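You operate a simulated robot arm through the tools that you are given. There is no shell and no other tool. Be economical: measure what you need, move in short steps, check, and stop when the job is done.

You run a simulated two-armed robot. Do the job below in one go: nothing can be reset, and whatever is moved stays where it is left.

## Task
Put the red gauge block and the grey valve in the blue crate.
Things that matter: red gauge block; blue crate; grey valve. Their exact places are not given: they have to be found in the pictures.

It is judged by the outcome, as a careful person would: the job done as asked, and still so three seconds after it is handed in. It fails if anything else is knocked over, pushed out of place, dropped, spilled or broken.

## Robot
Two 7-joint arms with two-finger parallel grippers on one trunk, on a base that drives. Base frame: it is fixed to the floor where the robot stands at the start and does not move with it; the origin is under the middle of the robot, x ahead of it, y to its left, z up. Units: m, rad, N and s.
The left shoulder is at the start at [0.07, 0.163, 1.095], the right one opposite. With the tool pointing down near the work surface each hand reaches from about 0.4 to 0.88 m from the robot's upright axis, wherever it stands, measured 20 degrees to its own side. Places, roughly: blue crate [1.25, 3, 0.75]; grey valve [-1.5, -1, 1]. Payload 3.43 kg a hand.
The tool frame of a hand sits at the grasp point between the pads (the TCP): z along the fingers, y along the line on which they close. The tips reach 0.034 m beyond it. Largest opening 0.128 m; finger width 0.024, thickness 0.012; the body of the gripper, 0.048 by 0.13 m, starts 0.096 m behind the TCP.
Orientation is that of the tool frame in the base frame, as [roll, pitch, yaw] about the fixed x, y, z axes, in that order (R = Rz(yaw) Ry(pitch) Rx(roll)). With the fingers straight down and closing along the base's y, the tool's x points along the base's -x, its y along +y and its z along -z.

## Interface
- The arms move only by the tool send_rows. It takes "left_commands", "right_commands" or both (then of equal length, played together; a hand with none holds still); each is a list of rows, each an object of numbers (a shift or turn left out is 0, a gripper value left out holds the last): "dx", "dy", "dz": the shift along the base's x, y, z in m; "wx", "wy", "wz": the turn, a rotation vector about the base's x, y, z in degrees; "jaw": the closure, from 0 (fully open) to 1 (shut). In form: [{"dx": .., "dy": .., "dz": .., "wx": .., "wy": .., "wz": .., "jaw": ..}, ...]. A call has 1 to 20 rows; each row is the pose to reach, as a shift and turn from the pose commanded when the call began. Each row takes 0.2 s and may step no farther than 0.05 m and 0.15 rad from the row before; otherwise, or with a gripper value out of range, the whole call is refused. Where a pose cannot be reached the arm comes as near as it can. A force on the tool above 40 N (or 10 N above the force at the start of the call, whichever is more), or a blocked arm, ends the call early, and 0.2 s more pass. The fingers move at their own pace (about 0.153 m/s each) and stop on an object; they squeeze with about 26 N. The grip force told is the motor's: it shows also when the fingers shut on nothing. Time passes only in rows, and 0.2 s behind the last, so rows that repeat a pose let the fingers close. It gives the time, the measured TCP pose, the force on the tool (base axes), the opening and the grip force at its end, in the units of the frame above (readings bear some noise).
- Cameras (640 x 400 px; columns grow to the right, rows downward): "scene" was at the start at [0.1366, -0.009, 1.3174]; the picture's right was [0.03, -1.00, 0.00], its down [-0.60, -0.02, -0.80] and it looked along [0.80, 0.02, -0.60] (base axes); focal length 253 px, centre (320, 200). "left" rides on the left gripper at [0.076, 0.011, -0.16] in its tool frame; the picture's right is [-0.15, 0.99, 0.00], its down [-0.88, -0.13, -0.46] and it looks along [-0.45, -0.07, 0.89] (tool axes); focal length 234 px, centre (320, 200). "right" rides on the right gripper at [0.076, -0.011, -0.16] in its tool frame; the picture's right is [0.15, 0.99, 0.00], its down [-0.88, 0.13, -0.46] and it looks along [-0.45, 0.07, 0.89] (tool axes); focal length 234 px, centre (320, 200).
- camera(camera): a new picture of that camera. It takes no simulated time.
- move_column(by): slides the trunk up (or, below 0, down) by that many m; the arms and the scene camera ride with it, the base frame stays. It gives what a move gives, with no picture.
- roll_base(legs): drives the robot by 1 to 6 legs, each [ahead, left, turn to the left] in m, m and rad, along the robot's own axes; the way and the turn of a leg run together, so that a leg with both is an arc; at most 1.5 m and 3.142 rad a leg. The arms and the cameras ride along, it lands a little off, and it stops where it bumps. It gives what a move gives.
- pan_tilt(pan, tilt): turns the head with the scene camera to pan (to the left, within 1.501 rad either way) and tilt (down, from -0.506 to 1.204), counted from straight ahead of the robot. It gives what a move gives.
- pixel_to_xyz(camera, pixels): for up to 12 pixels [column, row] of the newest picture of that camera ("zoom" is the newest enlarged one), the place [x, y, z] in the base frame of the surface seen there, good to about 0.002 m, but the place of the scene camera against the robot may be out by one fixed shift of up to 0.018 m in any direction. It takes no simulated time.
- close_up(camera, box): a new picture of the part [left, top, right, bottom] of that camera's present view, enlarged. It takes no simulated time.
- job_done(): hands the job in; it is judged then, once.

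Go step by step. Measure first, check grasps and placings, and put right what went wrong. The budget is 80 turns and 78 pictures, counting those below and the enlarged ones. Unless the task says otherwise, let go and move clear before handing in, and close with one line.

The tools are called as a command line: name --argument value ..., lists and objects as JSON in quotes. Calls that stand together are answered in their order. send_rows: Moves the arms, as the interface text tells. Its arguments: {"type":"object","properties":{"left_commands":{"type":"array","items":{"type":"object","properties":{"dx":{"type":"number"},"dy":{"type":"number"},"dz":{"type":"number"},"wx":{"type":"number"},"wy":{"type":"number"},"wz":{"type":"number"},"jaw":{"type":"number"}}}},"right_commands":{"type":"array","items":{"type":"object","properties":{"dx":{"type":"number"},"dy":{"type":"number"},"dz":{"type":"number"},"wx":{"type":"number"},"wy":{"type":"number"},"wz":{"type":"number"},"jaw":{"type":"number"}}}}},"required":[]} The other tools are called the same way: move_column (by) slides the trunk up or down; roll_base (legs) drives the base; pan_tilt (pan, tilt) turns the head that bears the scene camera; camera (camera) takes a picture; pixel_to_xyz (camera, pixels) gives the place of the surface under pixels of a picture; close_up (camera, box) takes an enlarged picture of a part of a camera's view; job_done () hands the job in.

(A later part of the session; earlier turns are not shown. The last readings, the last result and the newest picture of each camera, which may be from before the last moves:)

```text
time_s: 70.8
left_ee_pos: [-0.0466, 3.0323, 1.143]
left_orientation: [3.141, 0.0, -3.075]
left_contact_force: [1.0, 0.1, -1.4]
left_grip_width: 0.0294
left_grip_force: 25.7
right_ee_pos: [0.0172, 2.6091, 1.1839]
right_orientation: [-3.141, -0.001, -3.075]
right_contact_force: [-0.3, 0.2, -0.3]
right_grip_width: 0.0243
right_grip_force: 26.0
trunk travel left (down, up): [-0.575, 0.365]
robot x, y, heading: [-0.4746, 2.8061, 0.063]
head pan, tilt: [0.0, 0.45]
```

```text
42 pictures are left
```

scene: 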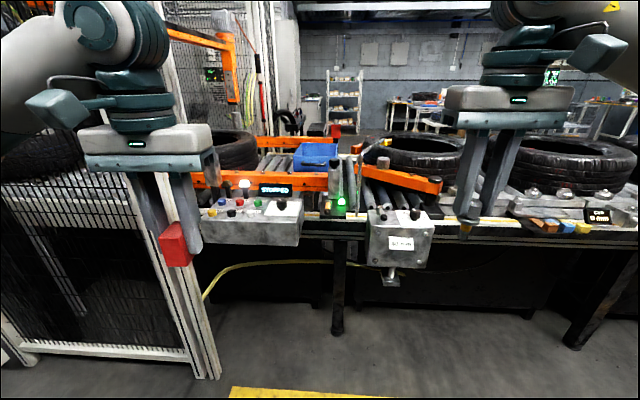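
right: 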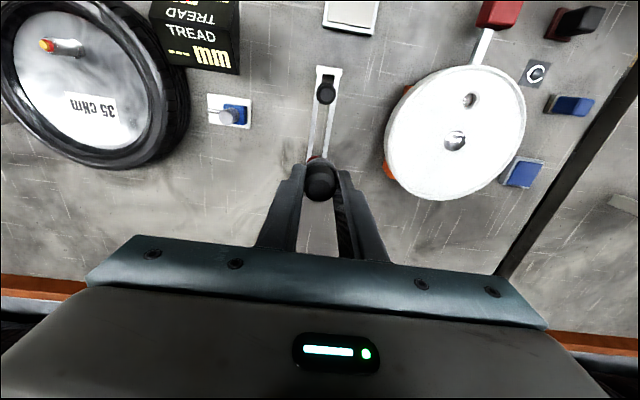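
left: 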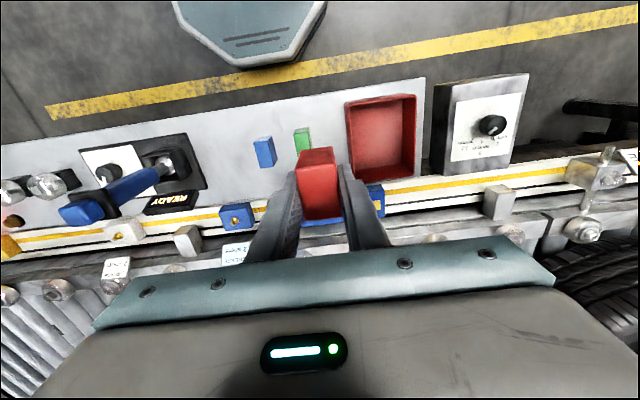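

close_up --camera "scene" --box '[190, 120, 470, 295]'

pixel_to_xyz --camera "scene" --pixels '[[293, 158], [337, 147], [304, 145], [330, 170], [316, 155], [250, 235], [400, 240], [338, 300], [200, 300], [390, 275], [180, 180], [334, 175]]'

```text
2.29 times, centred on (330, 208) of scene
```

zoom: 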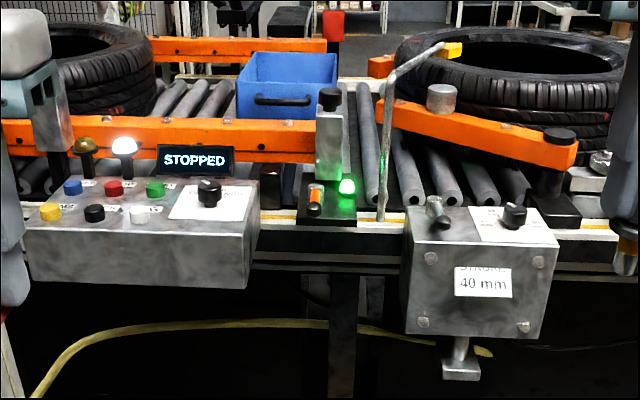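

```text
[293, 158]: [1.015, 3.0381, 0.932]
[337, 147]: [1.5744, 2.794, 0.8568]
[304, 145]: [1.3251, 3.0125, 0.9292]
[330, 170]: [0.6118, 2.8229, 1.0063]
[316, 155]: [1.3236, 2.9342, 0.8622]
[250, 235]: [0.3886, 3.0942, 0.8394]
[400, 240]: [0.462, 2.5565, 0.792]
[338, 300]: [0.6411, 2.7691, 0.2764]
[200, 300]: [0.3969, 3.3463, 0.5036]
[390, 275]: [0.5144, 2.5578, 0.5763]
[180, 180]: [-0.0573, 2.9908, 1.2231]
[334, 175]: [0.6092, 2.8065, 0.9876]
```

Crate spans about x 1.01–1.33, y 2.8–3.04, rim z≈0.93. Before approaching I need the cage's position, the bent rod height and the crate's right edge.

pixel_to_xyz --camera "zoom" --pixels '[[440, 47], [390, 95], [381, 210], [335, 60], [325, 115], [318, 70], [250, 110], [450, 50], [125, 145], [330, 95], [200, 140], [420, 120]]'

pixel_to_xyz --camera "scene" --pixels '[[130, 180], [20, 340], [100, 350], [205, 345], [185, 345], [160, 20], [245, 60], [190, 30]]'

pan_tilt --pan 0 --tilt 1.2

camera --camera "scene"

```text
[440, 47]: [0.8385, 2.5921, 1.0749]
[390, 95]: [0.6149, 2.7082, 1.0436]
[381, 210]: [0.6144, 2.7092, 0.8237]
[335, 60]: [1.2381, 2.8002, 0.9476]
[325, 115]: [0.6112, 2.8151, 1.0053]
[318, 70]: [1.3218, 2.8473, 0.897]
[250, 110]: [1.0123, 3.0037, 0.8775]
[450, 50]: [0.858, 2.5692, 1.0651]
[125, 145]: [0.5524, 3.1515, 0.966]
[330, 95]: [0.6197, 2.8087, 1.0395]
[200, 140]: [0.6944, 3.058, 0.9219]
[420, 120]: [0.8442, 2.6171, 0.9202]
```

```text
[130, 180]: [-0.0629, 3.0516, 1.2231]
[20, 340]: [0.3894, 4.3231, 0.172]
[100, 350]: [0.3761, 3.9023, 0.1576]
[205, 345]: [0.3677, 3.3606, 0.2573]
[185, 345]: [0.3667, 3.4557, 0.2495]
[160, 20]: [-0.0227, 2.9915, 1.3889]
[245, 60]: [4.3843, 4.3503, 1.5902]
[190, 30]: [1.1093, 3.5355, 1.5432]
```

```text
time_s: 71.8
left_ee_pos: [-0.0464, 3.032, 1.1434]
left_orientation: [3.141, -0.001, -3.076]
left_contact_force: [0.0, 0.5, -2.3]
left_grip_width: 0.0297
left_grip_force: 26.4
right_ee_pos: [0.0172, 2.6091, 1.1844]
right_orientation: [3.142, 0.0, -3.077]
right_contact_force: [0.7, -0.3, -0.4]
right_grip_width: 0.0244
right_grip_force: 25.9
trunk travel left (down, up): [-0.575, 0.365]
robot x, y, heading: [-0.4769, 2.8033, 0.067]
head pan, tilt: [0.0, 1.201]
```

```text
40 pictures are left
```

scene: 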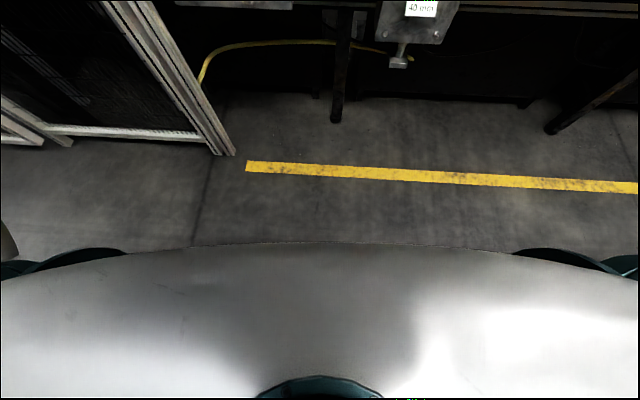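

The cage face is at x≈0.37 for y>3.35, the bent rod tops at z≈1.08 at y≈2.71, and a bar tops at 1.04 at (0.61,2.81). I'll raise the trunk 0.15 for clearance and edge in, slightly to the right, and check.

move_column --by 0.15

roll_base --legs '[[0, 0, -0.067], [0.4, -0.1, 0]]'

pan_tilt --pan 0 --tilt 0.7

camera --camera "scene"

```text
time_s: 73.6
left_ee_pos: [-0.0461, 3.0332, 1.2944]
left_orientation: [3.141, -0.001, -3.074]
left_contact_force: [0.6, -1.1, -1.8]
left_grip_width: 0.0295
left_grip_force: 25.8
right_ee_pos: [0.0178, 2.6088, 1.3337]
right_orientation: [-3.14, 0.001, -3.078]
right_contact_force: [-0.6, 0.1, -0.9]
right_grip_width: 0.0244
right_grip_force: 25.8
trunk travel left (down, up): [-0.725, 0.215]
robot x, y, heading: [-0.4737, 2.8043, 0.065]
head pan, tilt: [0.0, 1.201]
```

```text
time_s: 76.6
left_ee_pos: [0.3638, 2.9017, 1.2937]
left_orientation: [3.14, 0.002, 3.139]
left_contact_force: [0.1, 0.4, -2.0]
left_grip_width: 0.0293
left_grip_force: 25.9
right_ee_pos: [0.4002, 2.4754, 1.3354]
right_orientation: [-3.141, -0.001, 3.139]
right_contact_force: [0.6, -0.1, -0.6]
right_grip_width: 0.0247
right_grip_force: 26.0
trunk travel left (down, up): [-0.725, 0.215]
robot x, y, heading: [-0.0745, 2.7041, -0.004]
head pan, tilt: [0.0, 1.201]
```

```text
time_s: 77.5
left_ee_pos: [0.3639, 2.902, 1.2924]
left_orientation: [-3.141, 0.001, 3.141]
left_contact_force: [0.6, 0.4, -1.9]
left_grip_width: 0.0293
left_grip_force: 26.0
right_ee_pos: [0.4013, 2.4742, 1.3345]
right_orientation: [-3.142, 0.0, 3.14]
right_contact_force: [0.5, 0.2, -0.9]
right_grip_width: 0.0244
right_grip_force: 26.2
trunk travel left (down, up): [-0.725, 0.215]
robot x, y, heading: [-0.078, 2.704, -0.003]
head pan, tilt: [0.0, 0.7]
```

```text
39 pictures are left
```

scene: 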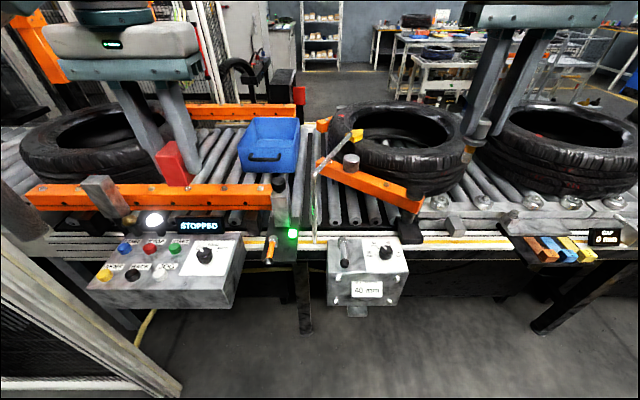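

The crate (268,145) is clearly visible. Zoom and measure its interior and rim.

close_up --camera "scene" --box '[220, 100, 380, 200]'

pixel_to_xyz --camera "zoom" --pixels '[[85, 185], [285, 190], [310, 80], [140, 75], [200, 140], [230, 110], [160, 140], [290, 100], [250, 150], [105, 170]]'

```text
4.00 times, centred on (300, 150) of scene
```

zoom: 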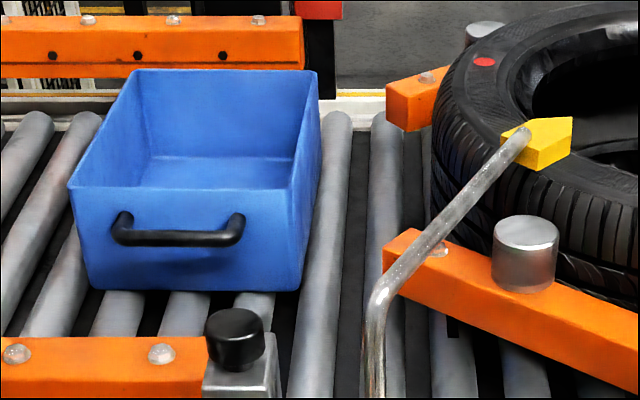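

```text
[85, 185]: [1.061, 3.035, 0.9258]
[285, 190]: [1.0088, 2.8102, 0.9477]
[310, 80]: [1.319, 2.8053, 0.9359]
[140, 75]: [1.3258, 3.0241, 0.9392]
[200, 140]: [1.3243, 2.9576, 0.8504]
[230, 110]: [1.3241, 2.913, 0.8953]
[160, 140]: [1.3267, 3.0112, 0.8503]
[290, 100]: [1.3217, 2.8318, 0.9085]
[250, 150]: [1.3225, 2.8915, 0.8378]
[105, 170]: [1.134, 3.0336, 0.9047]
```

Crate inside spans x 1.015–1.32, y 2.81–3.035. Earlier wrist pictures showed the base's front lip at the top; I'll use one now to measure the base footprint and crate floor.

pixel_to_xyz --camera "zoom" --pixels '[[200, 165], [200, 178], [260, 175], [160, 175], [130, 180]]'

camera --camera "left"

camera --camera "right"

```text
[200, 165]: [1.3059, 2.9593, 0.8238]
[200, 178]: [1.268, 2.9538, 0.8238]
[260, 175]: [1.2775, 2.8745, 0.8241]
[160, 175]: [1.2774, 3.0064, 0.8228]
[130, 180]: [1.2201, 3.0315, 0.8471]
```

```text
37 pictures are left
```

left: 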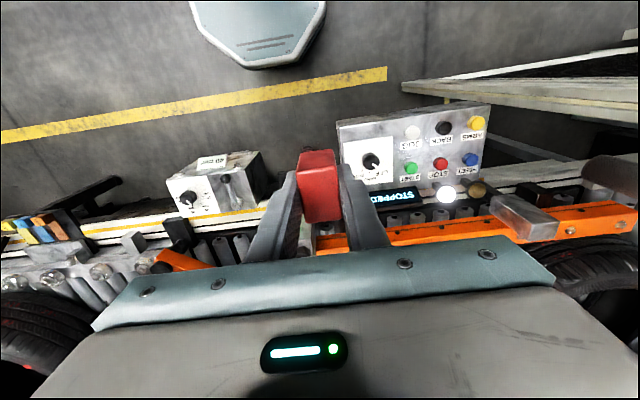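

```text
36 pictures are left
```

right: 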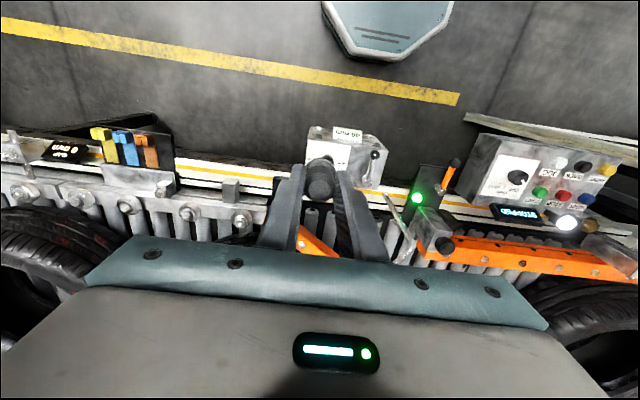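

pixel_to_xyz --camera "left" --pixels '[[255, 64], [290, 62], [230, 5], [320, 5], [270, 40], [195, 10], [340, 130], [160, 180], [430, 90], [190, 5]]'

pixel_to_xyz --camera "right" --pixels '[[385, 50], [360, 52], [440, 10], [395, 10], [325, 10], [345, 150], [380, 165], [490, 130]]'

```text
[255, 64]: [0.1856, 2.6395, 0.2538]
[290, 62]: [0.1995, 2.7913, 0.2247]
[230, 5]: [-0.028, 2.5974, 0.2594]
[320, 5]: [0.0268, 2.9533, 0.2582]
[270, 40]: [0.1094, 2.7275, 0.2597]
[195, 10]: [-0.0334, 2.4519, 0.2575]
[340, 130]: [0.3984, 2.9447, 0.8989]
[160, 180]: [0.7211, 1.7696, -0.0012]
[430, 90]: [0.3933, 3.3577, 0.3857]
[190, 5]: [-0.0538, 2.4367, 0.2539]
```

```text
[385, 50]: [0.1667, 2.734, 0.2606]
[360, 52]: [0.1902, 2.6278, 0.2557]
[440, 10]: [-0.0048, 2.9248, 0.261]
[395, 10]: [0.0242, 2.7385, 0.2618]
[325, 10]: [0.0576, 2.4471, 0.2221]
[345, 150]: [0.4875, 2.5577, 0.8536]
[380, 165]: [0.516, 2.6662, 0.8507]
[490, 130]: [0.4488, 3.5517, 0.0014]
```

The base is low (z≤0.26), its front 0.275 ahead of the axis, so it fits under the consoles. Creeping forward by 0.2, then 0.12, watching for a bump.

roll_base --legs '[[0.2, -0.02, 0]]'

pan_tilt --pan 0.5 --tilt 1.0

camera --camera "scene"

camera --camera "left"

```text
time_s: 79.1
left_ee_pos: [0.5652, 2.8797, 1.291]
left_orientation: [-3.141, 0.0, 3.135]
left_contact_force: [-0.4, -0.6, -1.9]
left_grip_width: 0.0296
left_grip_force: 26.3
right_ee_pos: [0.5995, 2.4523, 1.3359]
right_orientation: [-3.141, 0.001, 3.138]
right_contact_force: [0.7, 0.4, -0.1]
right_grip_width: 0.0246
right_grip_force: 25.9
trunk travel left (down, up): [-0.725, 0.215]
robot x, y, heading: [0.1235, 2.6847, -0.01]
head pan, tilt: [0.0, 0.7]
```

```text
time_s: 80.1
left_ee_pos: [0.5655, 2.8803, 1.2924]
left_orientation: [-3.141, 0.0, 3.135]
left_contact_force: [-1.5, 0.0, -2.0]
left_grip_width: 0.0295
left_grip_force: 26.0
right_ee_pos: [0.5998, 2.4517, 1.3349]
right_orientation: [-3.141, 0.001, 3.139]
right_contact_force: [0.5, 0.2, -0.8]
right_grip_width: 0.0243
right_grip_force: 25.9
trunk travel left (down, up): [-0.725, 0.215]
robot x, y, heading: [0.1246, 2.6795, -0.005]
head pan, tilt: [0.499, 1.0]
```

```text
35 pictures are left
```

scene: 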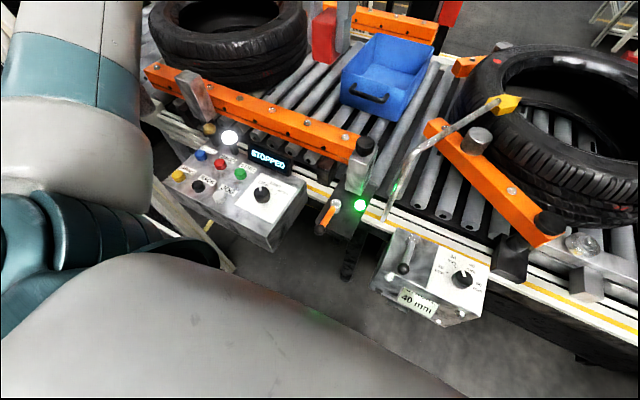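

```text
34 pictures are left
```

left: 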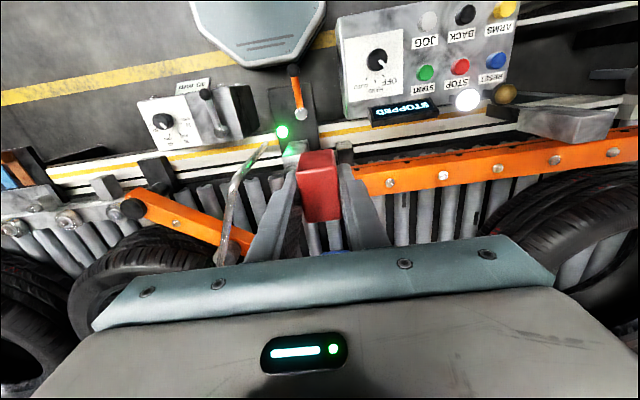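

No bump so far. I'll check how high the chest and shoulder parts are before going over the console.

pixel_to_xyz --camera "scene" --pixels '[[180, 250], [140, 250], [270, 300], [420, 390], [130, 120], [60, 230], [270, 180], [215, 250], [30, 60]]'

```text
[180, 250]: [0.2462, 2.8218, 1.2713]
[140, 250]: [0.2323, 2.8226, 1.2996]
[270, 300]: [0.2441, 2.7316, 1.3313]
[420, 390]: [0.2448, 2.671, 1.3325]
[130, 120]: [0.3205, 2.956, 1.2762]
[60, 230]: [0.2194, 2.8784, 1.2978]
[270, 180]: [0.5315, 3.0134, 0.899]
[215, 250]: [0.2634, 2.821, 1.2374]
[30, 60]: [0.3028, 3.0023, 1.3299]
```

Chest front is only ~0.14 ahead of the axis and high up. Moving ahead 0.13 more, then extending the left hand over the crate at its present height.

roll_base --legs '[[0.135, 0, 0.005]]'

pan_tilt --pan 0.2 --tilt 0.7

camera --camera "scene"

```text
time_s: 81.4
left_ee_pos: [0.6992, 2.8813, 1.2929]
left_orientation: [-3.141, 0.001, -3.141]
left_contact_force: [0.0, 0.7, -1.3]
left_grip_width: 0.0293
left_grip_force: 26.4
right_ee_pos: [0.7355, 2.4544, 1.3356]
right_orientation: [3.14, 0.001, -3.142]
right_contact_force: [-0.1, 0.6, 0.2]
right_grip_width: 0.0243
right_grip_force: 26.1
trunk travel left (down, up): [-0.725, 0.215]
robot x, y, heading: [0.2588, 2.6786, -0.005]
head pan, tilt: [0.499, 1.0]
```

```text
time_s: 82.2
left_ee_pos: [0.7024, 2.8813, 1.2923]
left_orientation: [3.141, 0.0, -3.141]
left_contact_force: [0.7, 0.1, -0.8]
left_grip_width: 0.0297
left_grip_force: 26.0
right_ee_pos: [0.7371, 2.4522, 1.3351]
right_orientation: [3.141, 0.001, -3.14]
right_contact_force: [-0.3, -0.4, -0.2]
right_grip_width: 0.0245
right_grip_force: 25.8
trunk travel left (down, up): [-0.725, 0.215]
robot x, y, heading: [0.263, 2.679, -0.002]
head pan, tilt: [0.201, 0.7]
```

```text
33 pictures are left
```

scene: 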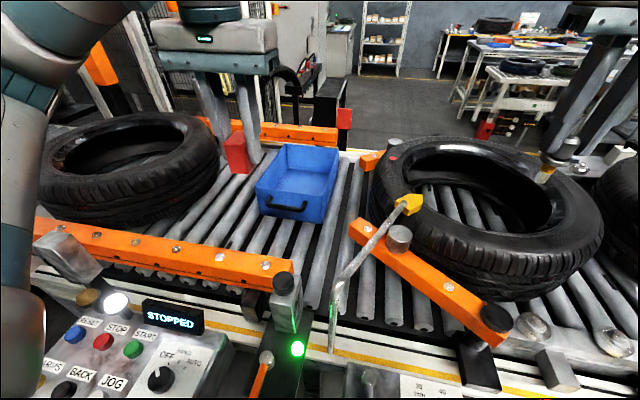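

All clear. Moving the left hand out over the crate while lowering to z≈1.08, then checking with the wrist camera.

send_rows --left_commands '[{"dx": 0.035, "dy": 0.006, "dz": -0.02}, {"dx": 0.07, "dy": 0.012, "dz": -0.04}, {"dx": 0.105, "dy": 0.018, "dz": -0.06}, {"dx": 0.14, "dy": 0.024, "dz": -0.08}, {"dx": 0.175, "dy": 0.03, "dz": -0.1}, {"dx": 0.21, "dy": 0.036, "dz": -0.12}, {"dx": 0.245, "dy": 0.042, "dz": -0.14}, {"dx": 0.28, "dy": 0.048, "dz": -0.16}, {"dx": 0.315, "dy": 0.054, "dz": -0.18}, {"dx": 0.35, "dy": 0.06, "dz": -0.2}, {"dx": 0.37, "dy": 0.06, "dz": -0.21}, {"dx": 0.37, "dy": 0.06, "dz": -0.21}]'

camera --camera "left"

camera --camera "scene"

```text
time_s: 84.8
left_ee_pos: [1.0696, 2.9398, 1.0829]
left_orientation: [-3.14, -0.001, -3.141]
left_contact_force: [-0.7, 0.8, -3.1]
left_grip_width: 0.0296
left_grip_force: 25.7
right_ee_pos: [0.7368, 2.4531, 1.3356]
right_orientation: [-3.142, 0.001, 3.141]
right_contact_force: [0.4, -0.8, -0.2]
right_grip_width: 0.0244
right_grip_force: 26.1
trunk travel left (down, up): [-0.725, 0.215]
robot x, y, heading: [0.2578, 2.6825, 0.0]
head pan, tilt: [0.201, 0.7]
```

```text
32 pictures are left
```

left: 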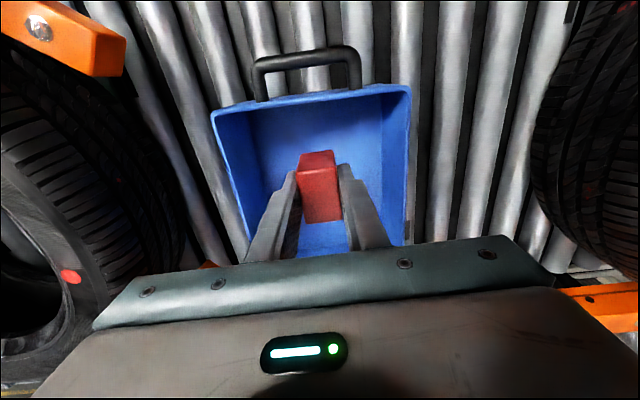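

```text
31 pictures are left
```

scene: 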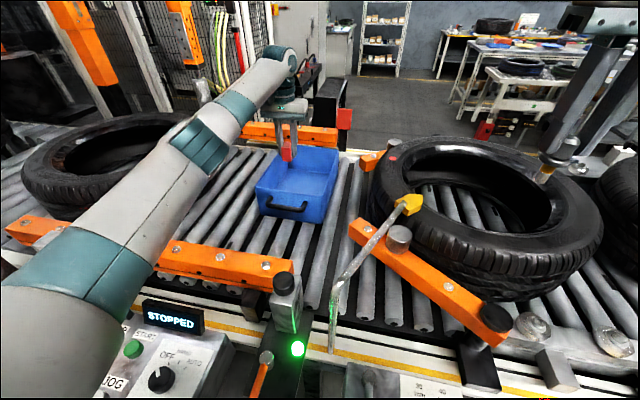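

The hand reached its pose over the crate. Measuring the crate rim and floor with the wrist camera.

pixel_to_xyz --camera "left" --pixels '[[215, 113], [405, 90], [310, 97], [250, 200], [300, 140], [360, 150], [330, 240], [405, 200], [270, 110], [310, 52]]'

```text
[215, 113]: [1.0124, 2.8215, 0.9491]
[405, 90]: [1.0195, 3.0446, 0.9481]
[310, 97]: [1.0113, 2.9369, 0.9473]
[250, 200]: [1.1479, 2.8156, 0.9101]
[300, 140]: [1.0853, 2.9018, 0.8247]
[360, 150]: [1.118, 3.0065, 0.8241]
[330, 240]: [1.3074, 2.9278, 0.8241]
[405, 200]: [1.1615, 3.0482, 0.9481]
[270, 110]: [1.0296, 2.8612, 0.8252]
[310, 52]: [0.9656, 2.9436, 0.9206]
```

Crate inside: x≈1.018–1.32, y≈2.82–3.04, floor 0.824. I'll lower the block to (1.085, 2.97), TCP z≈0.870, without releasing yet.

send_rows --left_commands '[{"dx": 0.015, "dy": 0.03}, {"dx": 0.015, "dy": 0.03, "dz": -0.04}, {"dx": 0.015, "dy": 0.03, "dz": -0.08}, {"dx": 0.015, "dy": 0.03, "dz": -0.12}, {"dx": 0.015, "dy": 0.03, "dz": -0.16}, {"dx": 0.015, "dy": 0.03, "dz": -0.19}, {"dx": 0.015, "dy": 0.03, "dz": -0.205}, {"dx": 0.015, "dy": 0.03, "dz": -0.212}, {"dx": 0.015, "dy": 0.03, "dz": -0.212}]'

camera --camera "left"

camera --camera "scene"

```text
time_s: 86.8
left_ee_pos: [1.0844, 2.9726, 0.8717]
left_orientation: [3.141, 0.0, -3.141]
left_contact_force: [-0.2, -0.7, -0.8]
left_grip_width: 0.0294
left_grip_force: 26.0
right_ee_pos: [0.7374, 2.452, 1.3352]
right_orientation: [-3.141, 0.0, 3.141]
right_contact_force: [-0.2, 0.6, -0.7]
right_grip_width: 0.0242
right_grip_force: 25.9
trunk travel left (down, up): [-0.725, 0.215]
robot x, y, heading: [0.2583, 2.6812, -0.005]
head pan, tilt: [0.201, 0.7]
```

```text
30 pictures are left
```

left: 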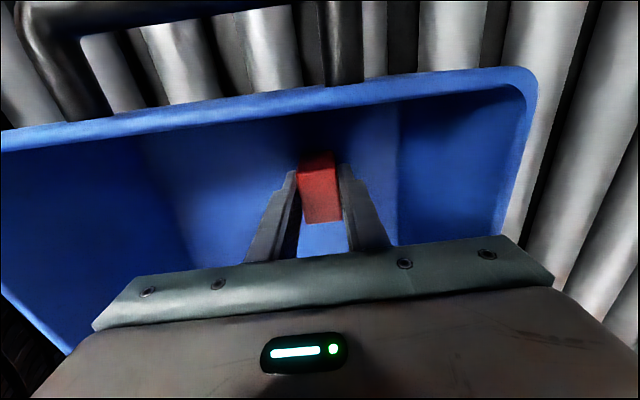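

```text
29 pictures are left
```

scene: 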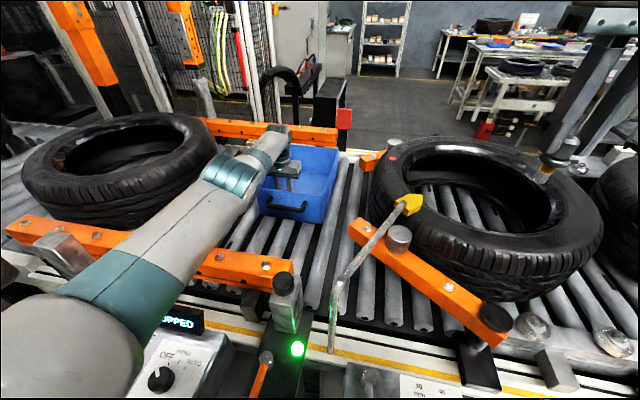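

The block is inside the crate, about 3 mm over the floor. Easing down 3 mm, opening partly and rising.

send_rows --left_commands '[{"dz": -0.003}, {"dz": -0.003}, {"dz": -0.003, "jaw": 0.5}, {"dz": -0.003, "jaw": 0.5}, {"dz": -0.003, "jaw": 0.5}, {"dz": 0.03, "jaw": 0.5}, {"dz": 0.07}, {"dz": 0.11}, {"dz": 0.15}, {"dz": 0.19}, {"dz": 0.21}, {"dz": 0.21}]'

camera --camera "left"

```text
time_s: 89.4
left_ee_pos: [1.087, 2.9707, 1.0803]
left_orientation: [3.141, 0.001, 3.141]
left_contact_force: [-0.2, 0.5, -0.1]
left_grip_width: 0.0641
left_grip_force: 0.1
right_ee_pos: [0.7383, 2.4538, 1.3351]
right_orientation: [3.142, 0.0, -3.141]
right_contact_force: [0.1, 1.0, -1.1]
right_grip_width: 0.0245
right_grip_force: 25.8
trunk travel left (down, up): [-0.725, 0.215]
robot x, y, heading: [0.2601, 2.6827, -0.001]
head pan, tilt: [0.201, 0.7]
```

```text
28 pictures are left
```

left: 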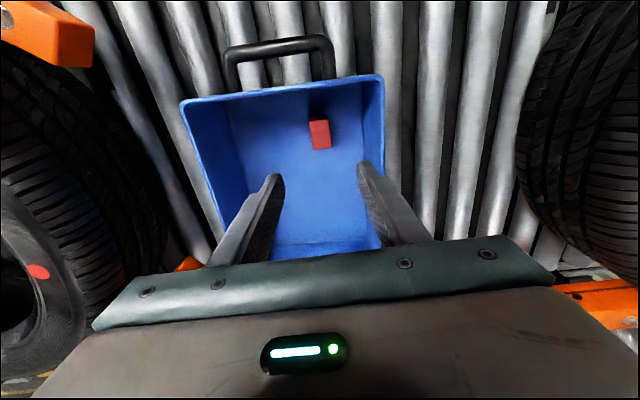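

The red block stands in the crate at (320,133). Now I'll retract the left hand, and check how low the extended left arm sits as a guide for the right one.

camera --camera "scene"

pixel_to_xyz --camera "scene" --pixels '[[200, 140], [220, 120], [150, 250], [130, 200], [190, 180]]'

send_rows --left_commands '[{"dx": -0.035, "dy": -0.006, "dz": 0.02}, {"dx": -0.07, "dy": -0.012, "dz": 0.04}, {"dx": -0.105, "dy": -0.018, "dz": 0.06}, {"dx": -0.14, "dy": -0.024, "dz": 0.08}, {"dx": -0.175, "dy": -0.03, "dz": 0.1}, {"dx": -0.21, "dy": -0.036, "dz": 0.12}, {"dx": -0.245, "dy": -0.042, "dz": 0.14}, {"dx": -0.28, "dy": -0.048, "dz": 0.16}, {"dx": -0.315, "dy": -0.06, "dz": 0.18}, {"dx": -0.35, "dy": -0.075, "dz": 0.2}, {"dx": -0.385, "dy": -0.09, "dz": 0.21}, {"dx": -0.385, "dy": -0.09, "dz": 0.21}]'

close_up --camera "scene" --box '[500, 100, 640, 188]'

```text
27 pictures are left
```

scene: 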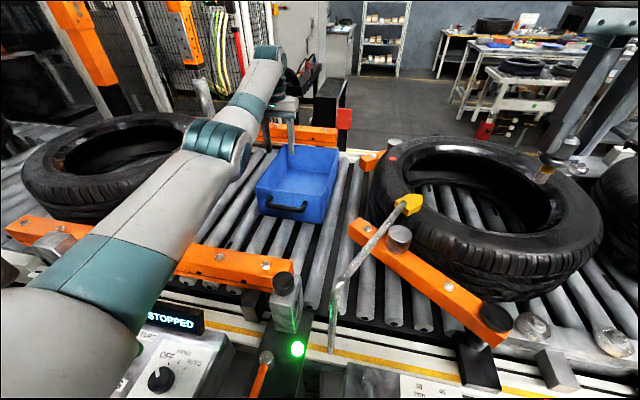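

```text
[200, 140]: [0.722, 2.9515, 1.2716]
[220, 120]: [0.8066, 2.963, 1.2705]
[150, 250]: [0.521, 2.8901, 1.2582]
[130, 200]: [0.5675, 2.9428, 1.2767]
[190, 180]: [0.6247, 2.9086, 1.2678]
```

```text
time_s: 92.0
left_ee_pos: [0.7015, 2.88, 1.2916]
left_orientation: [3.141, 0.001, -3.142]
left_contact_force: [0.2, 1.0, -0.1]
left_grip_width: 0.0641
left_grip_force: 0.1
right_ee_pos: [0.7382, 2.4542, 1.3343]
right_orientation: [-3.14, 0.0, 3.141]
right_contact_force: [0.5, -0.8, -0.2]
right_grip_width: 0.0241
right_grip_force: 25.6
trunk travel left (down, up): [-0.725, 0.215]
robot x, y, heading: [0.2575, 2.6834, 0.001]
head pan, tilt: [0.201, 0.7]
```

```text
4.55 times, centred on (570, 144) of scene
```

zoom: 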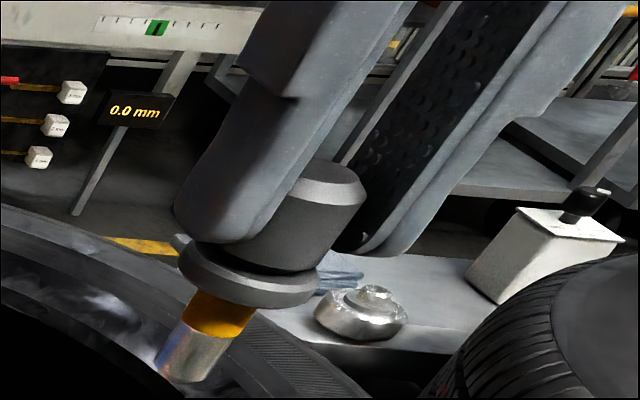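

The arm's underside stays near z≈1.16, clear of the rod (1.08). The valve's stem end is at zoom (185,372); measuring how far below the TCP it reaches.

pixel_to_xyz --camera "zoom" --pixels '[[185, 370], [190, 355], [220, 315], [250, 285], [260, 235], [330, 180]]'

roll_base --legs '[[0, 0.05, 0], [0, 0, 0.4]]'

pan_tilt --pan -0.3 --tilt 0.7

camera --camera "scene"

```text
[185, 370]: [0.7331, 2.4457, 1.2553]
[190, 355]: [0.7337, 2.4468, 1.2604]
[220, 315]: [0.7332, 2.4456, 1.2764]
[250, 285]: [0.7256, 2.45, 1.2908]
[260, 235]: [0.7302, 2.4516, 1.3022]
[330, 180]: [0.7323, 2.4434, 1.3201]
```

```text
time_s: 94.0
left_ee_pos: [0.6155, 3.0592, 1.2888]
left_orientation: [3.133, -0.007, -2.82]
left_contact_force: [0.0, -0.1, 0.4]
left_grip_width: 0.064
left_grip_force: 0.1
right_ee_pos: [0.7886, 2.6735, 1.3345]
right_orientation: [3.14, 0.002, -2.804]
right_contact_force: [-0.6, 0.4, 0.2]
right_grip_width: 0.0247
right_grip_force: 25.6
trunk travel left (down, up): [-0.725, 0.215]
robot x, y, heading: [0.2562, 2.7318, 0.332]
head pan, tilt: [0.201, 0.7]
stopped in leg 2: the robot was blocked; the commanded pose is now the measured one
```

```text
time_s: 94.9
left_ee_pos: [0.6165, 3.0604, 1.2887]
left_orientation: [3.134, -0.008, -2.819]
left_contact_force: [0.0, 0.1, 0.1]
left_grip_width: 0.064
left_grip_force: 0.1
right_ee_pos: [0.7914, 2.6746, 1.3332]
right_orientation: [3.139, 0.001, -2.802]
right_contact_force: [-0.4, 0.5, 0.4]
right_grip_width: 0.0248
right_grip_force: 26.3
trunk travel left (down, up): [-0.725, 0.215]
robot x, y, heading: [0.2574, 2.7301, 0.339]
head pan, tilt: [-0.3, 0.7]
```

```text
25 pictures are left
```

scene: 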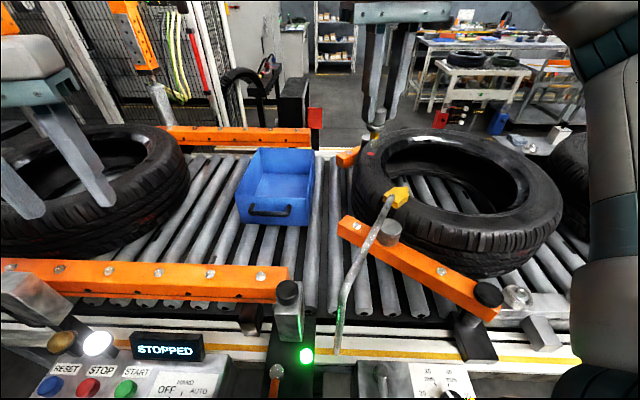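

The turn stopped at heading 0.335: the left arm (slightly deflected) touched the cage. I'll turn back 0.05 to free it, then inspect on the left side.

roll_base --legs '[[0, 0, -0.06]]'

pan_tilt --pan 0.9 --tilt 0.4

camera --camera "scene"

```text
time_s: 95.8
left_ee_pos: [0.6297, 3.0417, 1.2892]
left_orientation: [3.14, -0.003, -2.875]
left_contact_force: [0.2, -0.3, -0.4]
left_grip_width: 0.0639
left_grip_force: 0.0
right_ee_pos: [0.7801, 2.6442, 1.3358]
right_orientation: [-3.14, 0.005, -2.86]
right_contact_force: [-0.8, -0.6, -0.2]
right_grip_width: 0.0244
right_grip_force: 25.3
trunk travel left (down, up): [-0.725, 0.215]
robot x, y, heading: [0.2594, 2.7322, 0.274]
head pan, tilt: [-0.3, 0.7]
```

```text
time_s: 97.2
left_ee_pos: [0.6305, 3.0378, 1.2892]
left_orientation: [3.139, -0.003, -2.878]
left_contact_force: [-0.2, 0.2, 0.2]
left_grip_width: 0.0643
left_grip_force: 0.0
right_ee_pos: [0.7821, 2.6427, 1.3338]
right_orientation: [3.141, 0.003, -2.86]
right_contact_force: [0.2, 0.3, -0.7]
right_grip_width: 0.0247
right_grip_force: 26.1
trunk travel left (down, up): [-0.725, 0.215]
robot x, y, heading: [0.2572, 2.7294, 0.283]
head pan, tilt: [0.901, 0.4]
```

```text
24 pictures are left
```

scene: 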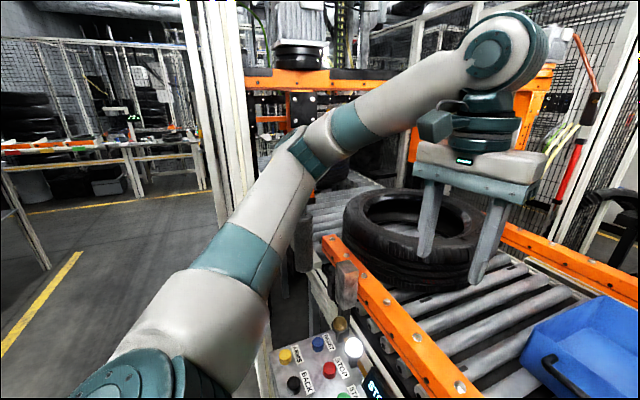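

The elbow sits just by the cage post and the cage looks untouched; now free. I'll extend the right hand over the crate toward (1.065, 2.888), horizontally first then lowering.

send_rows --right_commands '[{"dx": 0.03, "dy": 0.026, "dz": -0.01}, {"dx": 0.06, "dy": 0.052, "dz": -0.025}, {"dx": 0.09, "dy": 0.078, "dz": -0.045}, {"dx": 0.12, "dy": 0.104, "dz": -0.07}, {"dx": 0.148, "dy": 0.128, "dz": -0.1}, {"dx": 0.176, "dy": 0.152, "dz": -0.13}, {"dx": 0.204, "dy": 0.176, "dz": -0.16}, {"dx": 0.232, "dy": 0.2, "dz": -0.19}, {"dx": 0.26, "dy": 0.224, "dz": -0.22}, {"dx": 0.283, "dy": 0.245, "dz": -0.255}, {"dx": 0.283, "dy": 0.245, "dz": -0.255}]'

pan_tilt --pan -0.1 --tilt 0.7

camera --camera "right"

camera --camera "scene"

```text
time_s: 99.6
left_ee_pos: [0.6296, 3.037, 1.2894]
left_orientation: [3.135, -0.003, -2.877]
left_contact_force: [-0.4, -1.3, 0.5]
left_grip_width: 0.0639
left_grip_force: 0.1
right_ee_pos: [1.0641, 2.8864, 1.0804]
right_orientation: [3.14, 0.005, -2.862]
right_contact_force: [0.9, -1.1, 0.4]
right_grip_width: 0.0244
right_grip_force: 26.8
trunk travel left (down, up): [-0.725, 0.215]
robot x, y, heading: [0.2569, 2.7324, 0.278]
head pan, tilt: [0.901, 0.4]
```

```text
time_s: 100.8
left_ee_pos: [0.6309, 3.039, 1.2895]
left_orientation: [3.135, -0.003, -2.876]
left_contact_force: [0.2, 0.0, -0.1]
left_grip_width: 0.0638
left_grip_force: 0.0
right_ee_pos: [1.0654, 2.8876, 1.0802]
right_orientation: [-3.141, 0.004, -2.861]
right_contact_force: [0.0, -0.2, -1.0]
right_grip_width: 0.0244
right_grip_force: 25.6
trunk travel left (down, up): [-0.725, 0.215]
robot x, y, heading: [0.2566, 2.7289, 0.278]
head pan, tilt: [-0.099, 0.7]
```

```text
23 pictures are left
```

right: 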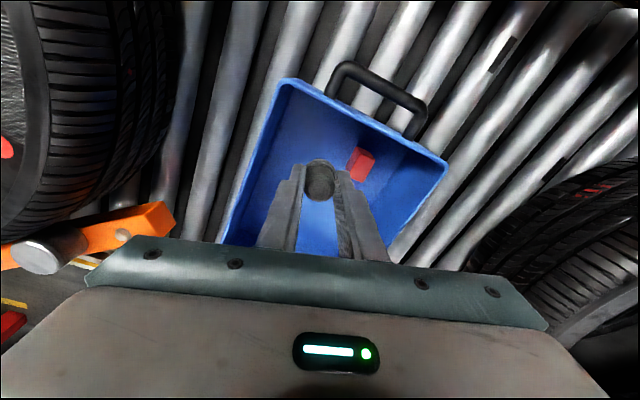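

```text
22 pictures are left
```

scene: 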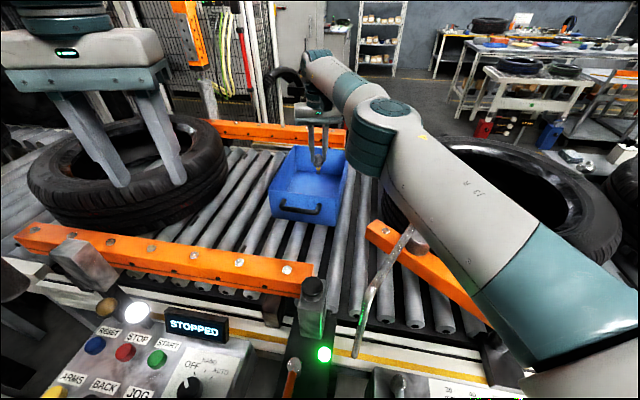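

Hand is over the crate with the block safely aside at (360,162). The right upper arm passes over the bent rod's yellow end; checking its height before lowering.

pixel_to_xyz --camera "scene" --pixels '[[400, 220], [440, 200], [480, 250], [400, 160], [410, 228], [380, 170], [530, 300], [415, 240]]'

close_up --camera "scene" --box '[340, 120, 500, 220]'

```text
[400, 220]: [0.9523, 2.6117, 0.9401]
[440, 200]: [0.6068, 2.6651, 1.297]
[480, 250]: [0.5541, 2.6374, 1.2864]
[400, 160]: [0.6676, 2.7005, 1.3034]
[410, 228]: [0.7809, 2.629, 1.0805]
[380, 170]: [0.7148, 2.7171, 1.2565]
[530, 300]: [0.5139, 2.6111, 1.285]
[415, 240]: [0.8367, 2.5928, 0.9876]
```

```text
4.00 times, centred on (420, 170) of scene
```

zoom: 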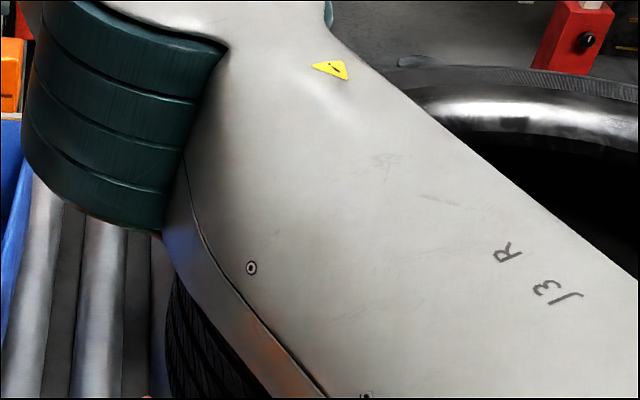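

The arm top is at ~1.30, underside ~1.17, rod top 1.08. Lowering 0.10 into the crate, then rechecking.

send_rows --right_commands '[{"dz": -0.03}, {"dz": -0.06}, {"dz": -0.09}, {"dz": -0.11}, {"dz": -0.11}]'

camera --camera "scene"

pixel_to_xyz --camera "scene" --pixels '[[400, 220], [440, 200], [480, 250], [400, 160], [410, 228], [380, 170], [530, 300], [360, 160]]'

camera --camera "right"

```text
time_s: 102.0
left_ee_pos: [0.6297, 3.0388, 1.29]
left_orientation: [3.137, -0.003, -2.877]
left_contact_force: [-0.4, -0.7, -0.2]
left_grip_width: 0.0641
left_grip_force: 0.0
right_ee_pos: [1.0648, 2.8881, 0.9681]
right_orientation: [3.141, 0.003, -2.861]
right_contact_force: [-0.5, -0.2, -0.2]
right_grip_width: 0.0248
right_grip_force: 25.8
trunk travel left (down, up): [-0.725, 0.215]
robot x, y, heading: [0.2617, 2.7305, 0.276]
head pan, tilt: [-0.099, 0.7]
```

```text
20 pictures are left
```

scene: 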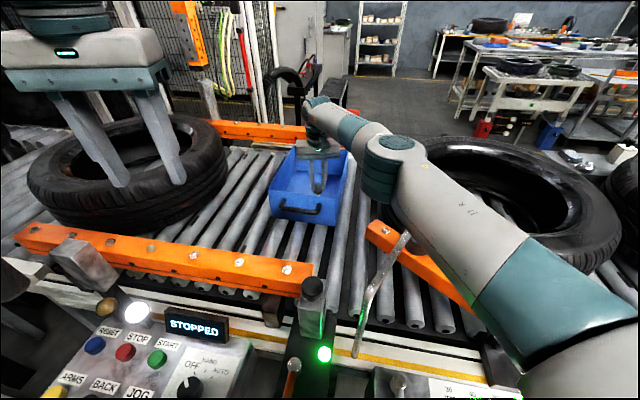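

```text
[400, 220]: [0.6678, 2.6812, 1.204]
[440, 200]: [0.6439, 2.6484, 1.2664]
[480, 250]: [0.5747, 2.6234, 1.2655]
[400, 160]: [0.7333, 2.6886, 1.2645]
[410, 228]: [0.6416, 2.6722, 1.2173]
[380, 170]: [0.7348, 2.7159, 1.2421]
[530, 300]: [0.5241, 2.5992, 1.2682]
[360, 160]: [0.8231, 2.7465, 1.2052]
```

```text
19 pictures are left
```

right: 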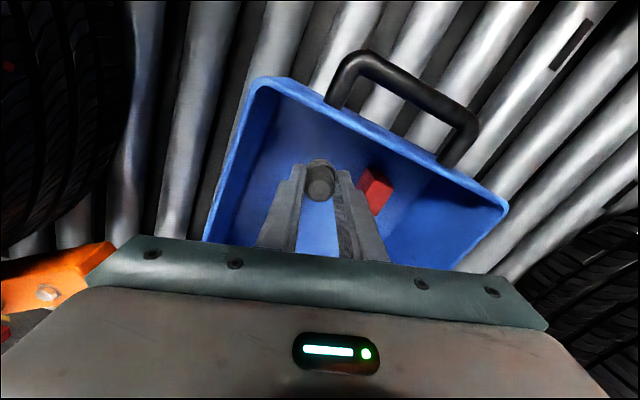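

Only a small elbow drop (top ≈1.265); clear. Lowering the last 0.06 so the stem touches the floor.

send_rows --right_commands '[{"dz": -0.03}, {"dz": -0.05}, {"dz": -0.06}, {"dz": -0.063}, {"dz": -0.063}]'

camera --camera "right"

```text
time_s: 103.2
left_ee_pos: [0.6293, 3.0379, 1.2901]
left_orientation: [3.137, -0.002, -2.877]
left_contact_force: [0.1, 0.5, -0.4]
left_grip_width: 0.0638
left_grip_force: 0.1
right_ee_pos: [1.0609, 2.886, 0.9097]
right_orientation: [3.141, 0.004, -2.86]
right_contact_force: [2.0, -0.9, 6.5]
right_grip_width: 0.0243
right_grip_force: 25.9
right hand out of reach, approached as far as the arm can: row 3, 4, 5
trunk travel left (down, up): [-0.725, 0.215]
robot x, y, heading: [0.26, 2.7312, 0.273]
head pan, tilt: [-0.099, 0.7]
```

```text
18 pictures are left
```

right: 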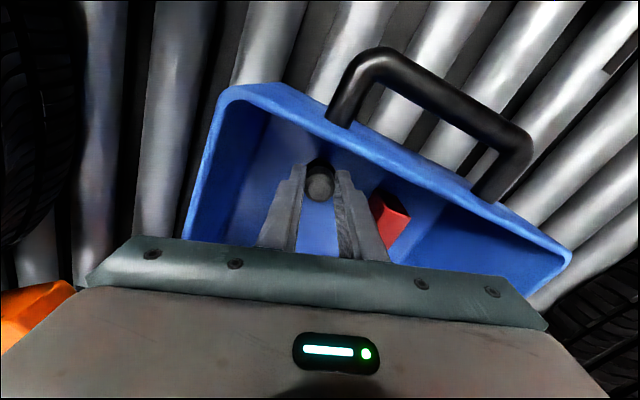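

A 6.5 N upward force shows the stem on the floor. Opening slightly and rising straight up.

send_rows --right_commands '[{"dz": 0.002, "jaw": 0.6}, {"dz": 0.002, "jaw": 0.6}, {"dz": 0.002, "jaw": 0.6}, {"dz": 0.03}, {"dz": 0.07}, {"dz": 0.11}, {"dz": 0.15}, {"dz": 0.18}, {"dz": 0.18}]'

camera --camera "right"

```text
time_s: 105.2
left_ee_pos: [0.6304, 3.0405, 1.2879]
left_orientation: [3.137, -0.004, -2.878]
left_contact_force: [0.2, -0.1, -0.1]
left_grip_width: 0.0641
left_grip_force: 0.1
right_ee_pos: [1.0625, 2.8852, 1.0873]
right_orientation: [3.141, -0.001, -2.86]
right_contact_force: [-1.1, 0.7, 0.3]
right_grip_width: 0.0512
right_grip_force: 0.1
right hand out of reach, approached as far as the arm can: row 5, 6
trunk travel left (down, up): [-0.725, 0.215]
robot x, y, heading: [0.2586, 2.7317, 0.273]
head pan, tilt: [-0.099, 0.7]
```

```text
17 pictures are left
```

right: 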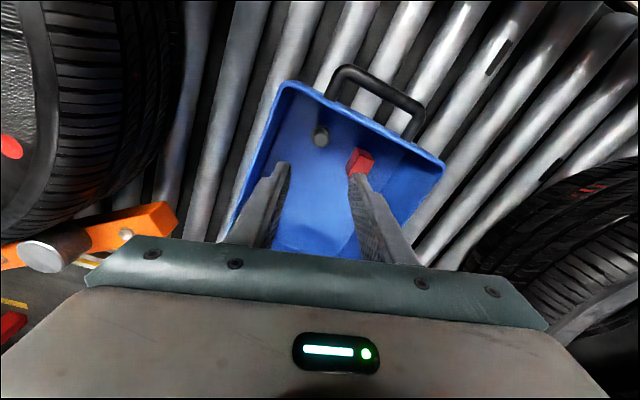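

The valve (320,137) and the red block (360,160) are both in the crate. Retracting the right hand by the reverse path, then checking.

send_rows --right_commands '[{"dx": -0.023, "dy": -0.021, "dz": 0.035}, {"dx": -0.051, "dy": -0.045, "dz": 0.065}, {"dx": -0.079, "dy": -0.069, "dz": 0.095}, {"dx": -0.107, "dy": -0.093, "dz": 0.125}, {"dx": -0.135, "dy": -0.117, "dz": 0.155}, {"dx": -0.163, "dy": -0.141, "dz": 0.185}, {"dx": -0.193, "dy": -0.167, "dz": 0.21}, {"dx": -0.223, "dy": -0.193, "dz": 0.23}, {"dx": -0.253, "dy": -0.219, "dz": 0.245}, {"dx": -0.28, "dy": -0.243, "dz": 0.25}, {"dx": -0.28, "dy": -0.243, "dz": 0.25}]'

camera --camera "scene"

close_up --camera "scene" --box '[230, 120, 390, 220]'

```text
time_s: 107.6
left_ee_pos: [0.6396, 3.0334, 1.2859]
left_orientation: [3.131, -0.012, -2.875]
left_contact_force: [1.5, 0.1, -0.5]
left_grip_width: 0.0639
left_grip_force: 0.1
right_ee_pos: [0.9852, 2.6608, 1.3067]
right_orientation: [-3.075, -0.221, 2.736]
right_contact_force: [-6.0, 2.1, 0.6]
right_grip_width: 0.0513
right_grip_force: 0.1
right hand out of reach, approached as far as the arm can: row 1, 2, 3, 4, 5, 6, 7, 8, 9, 10
trunk travel left (down, up): [-0.725, 0.215]
robot x, y, heading: [0.2573, 2.7307, 0.283]
head pan, tilt: [-0.099, 0.7]
```

```text
16 pictures are left
```

scene: 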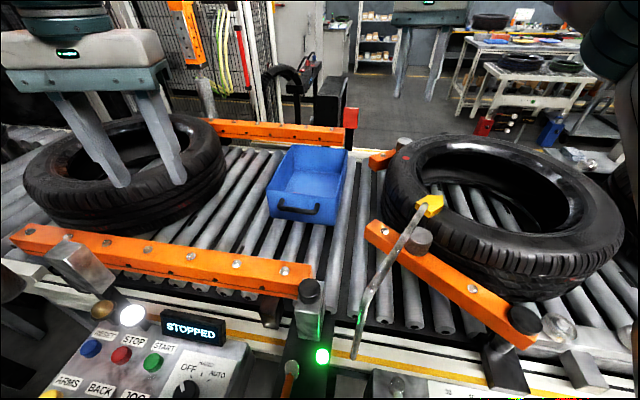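

```text
4.00 times, centred on (310, 170) of scene
```

zoom: 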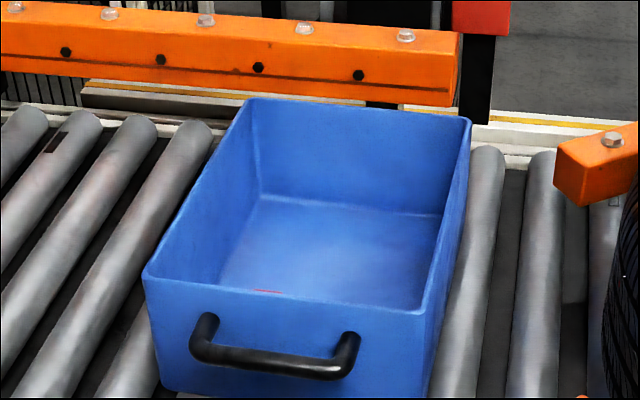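

The right arm ended at an odd pose (0.985,2.661,1.307), tilted, with –6 N. I'll let it settle with one idle row and look toward it.

send_rows --right_commands '[{"dx": 0}]'

pan_tilt --pan -0.8 --tilt 0.5

camera --camera "scene"

camera --camera "right"

```text
time_s: 108.0
left_ee_pos: [0.6185, 3.0329, 1.2945]
left_orientation: [3.135, 0.008, -2.875]
left_contact_force: [-1.1, -1.3, 0.8]
left_grip_width: 0.064
left_grip_force: 0.0
right_ee_pos: [0.804, 2.6394, 1.3697]
right_orientation: [3.036, -0.02, -2.992]
right_contact_force: [-8.4, 0.9, -3.1]
right_grip_width: 0.0513
right_grip_force: 0.0
trunk travel left (down, up): [-0.725, 0.215]
robot x, y, heading: [0.2581, 2.732, 0.277]
head pan, tilt: [-0.099, 0.7]
```

```text
time_s: 109.1
left_ee_pos: [0.6303, 3.0381, 1.2892]
left_orientation: [3.138, -0.003, -2.877]
left_contact_force: [0.1, 0.4, 0.4]
left_grip_width: 0.0641
left_grip_force: 0.0
right_ee_pos: [0.8188, 2.645, 1.3666]
right_orientation: [3.032, -0.036, -2.998]
right_contact_force: [-0.1, -0.2, -0.1]
right_grip_width: 0.0511
right_grip_force: 0.0
trunk travel left (down, up): [-0.725, 0.215]
robot x, y, heading: [0.2595, 2.7317, 0.277]
head pan, tilt: [-0.799, 0.499]
```

```text
14 pictures are left
```

scene: 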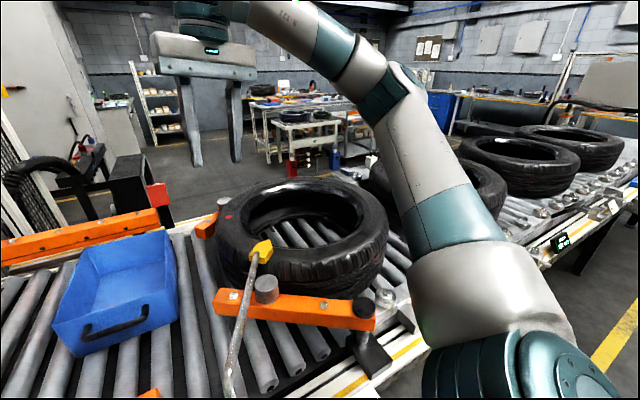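

```text
13 pictures are left
```

right: 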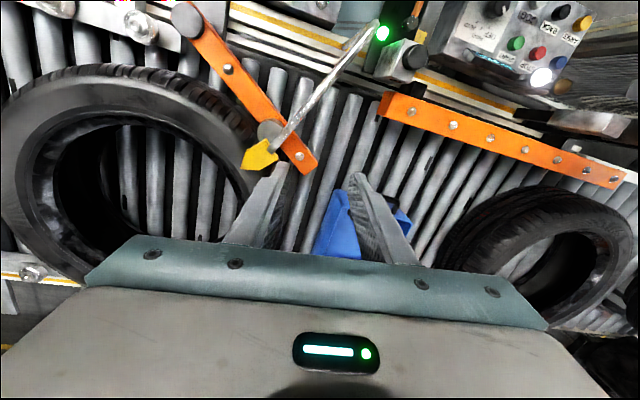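

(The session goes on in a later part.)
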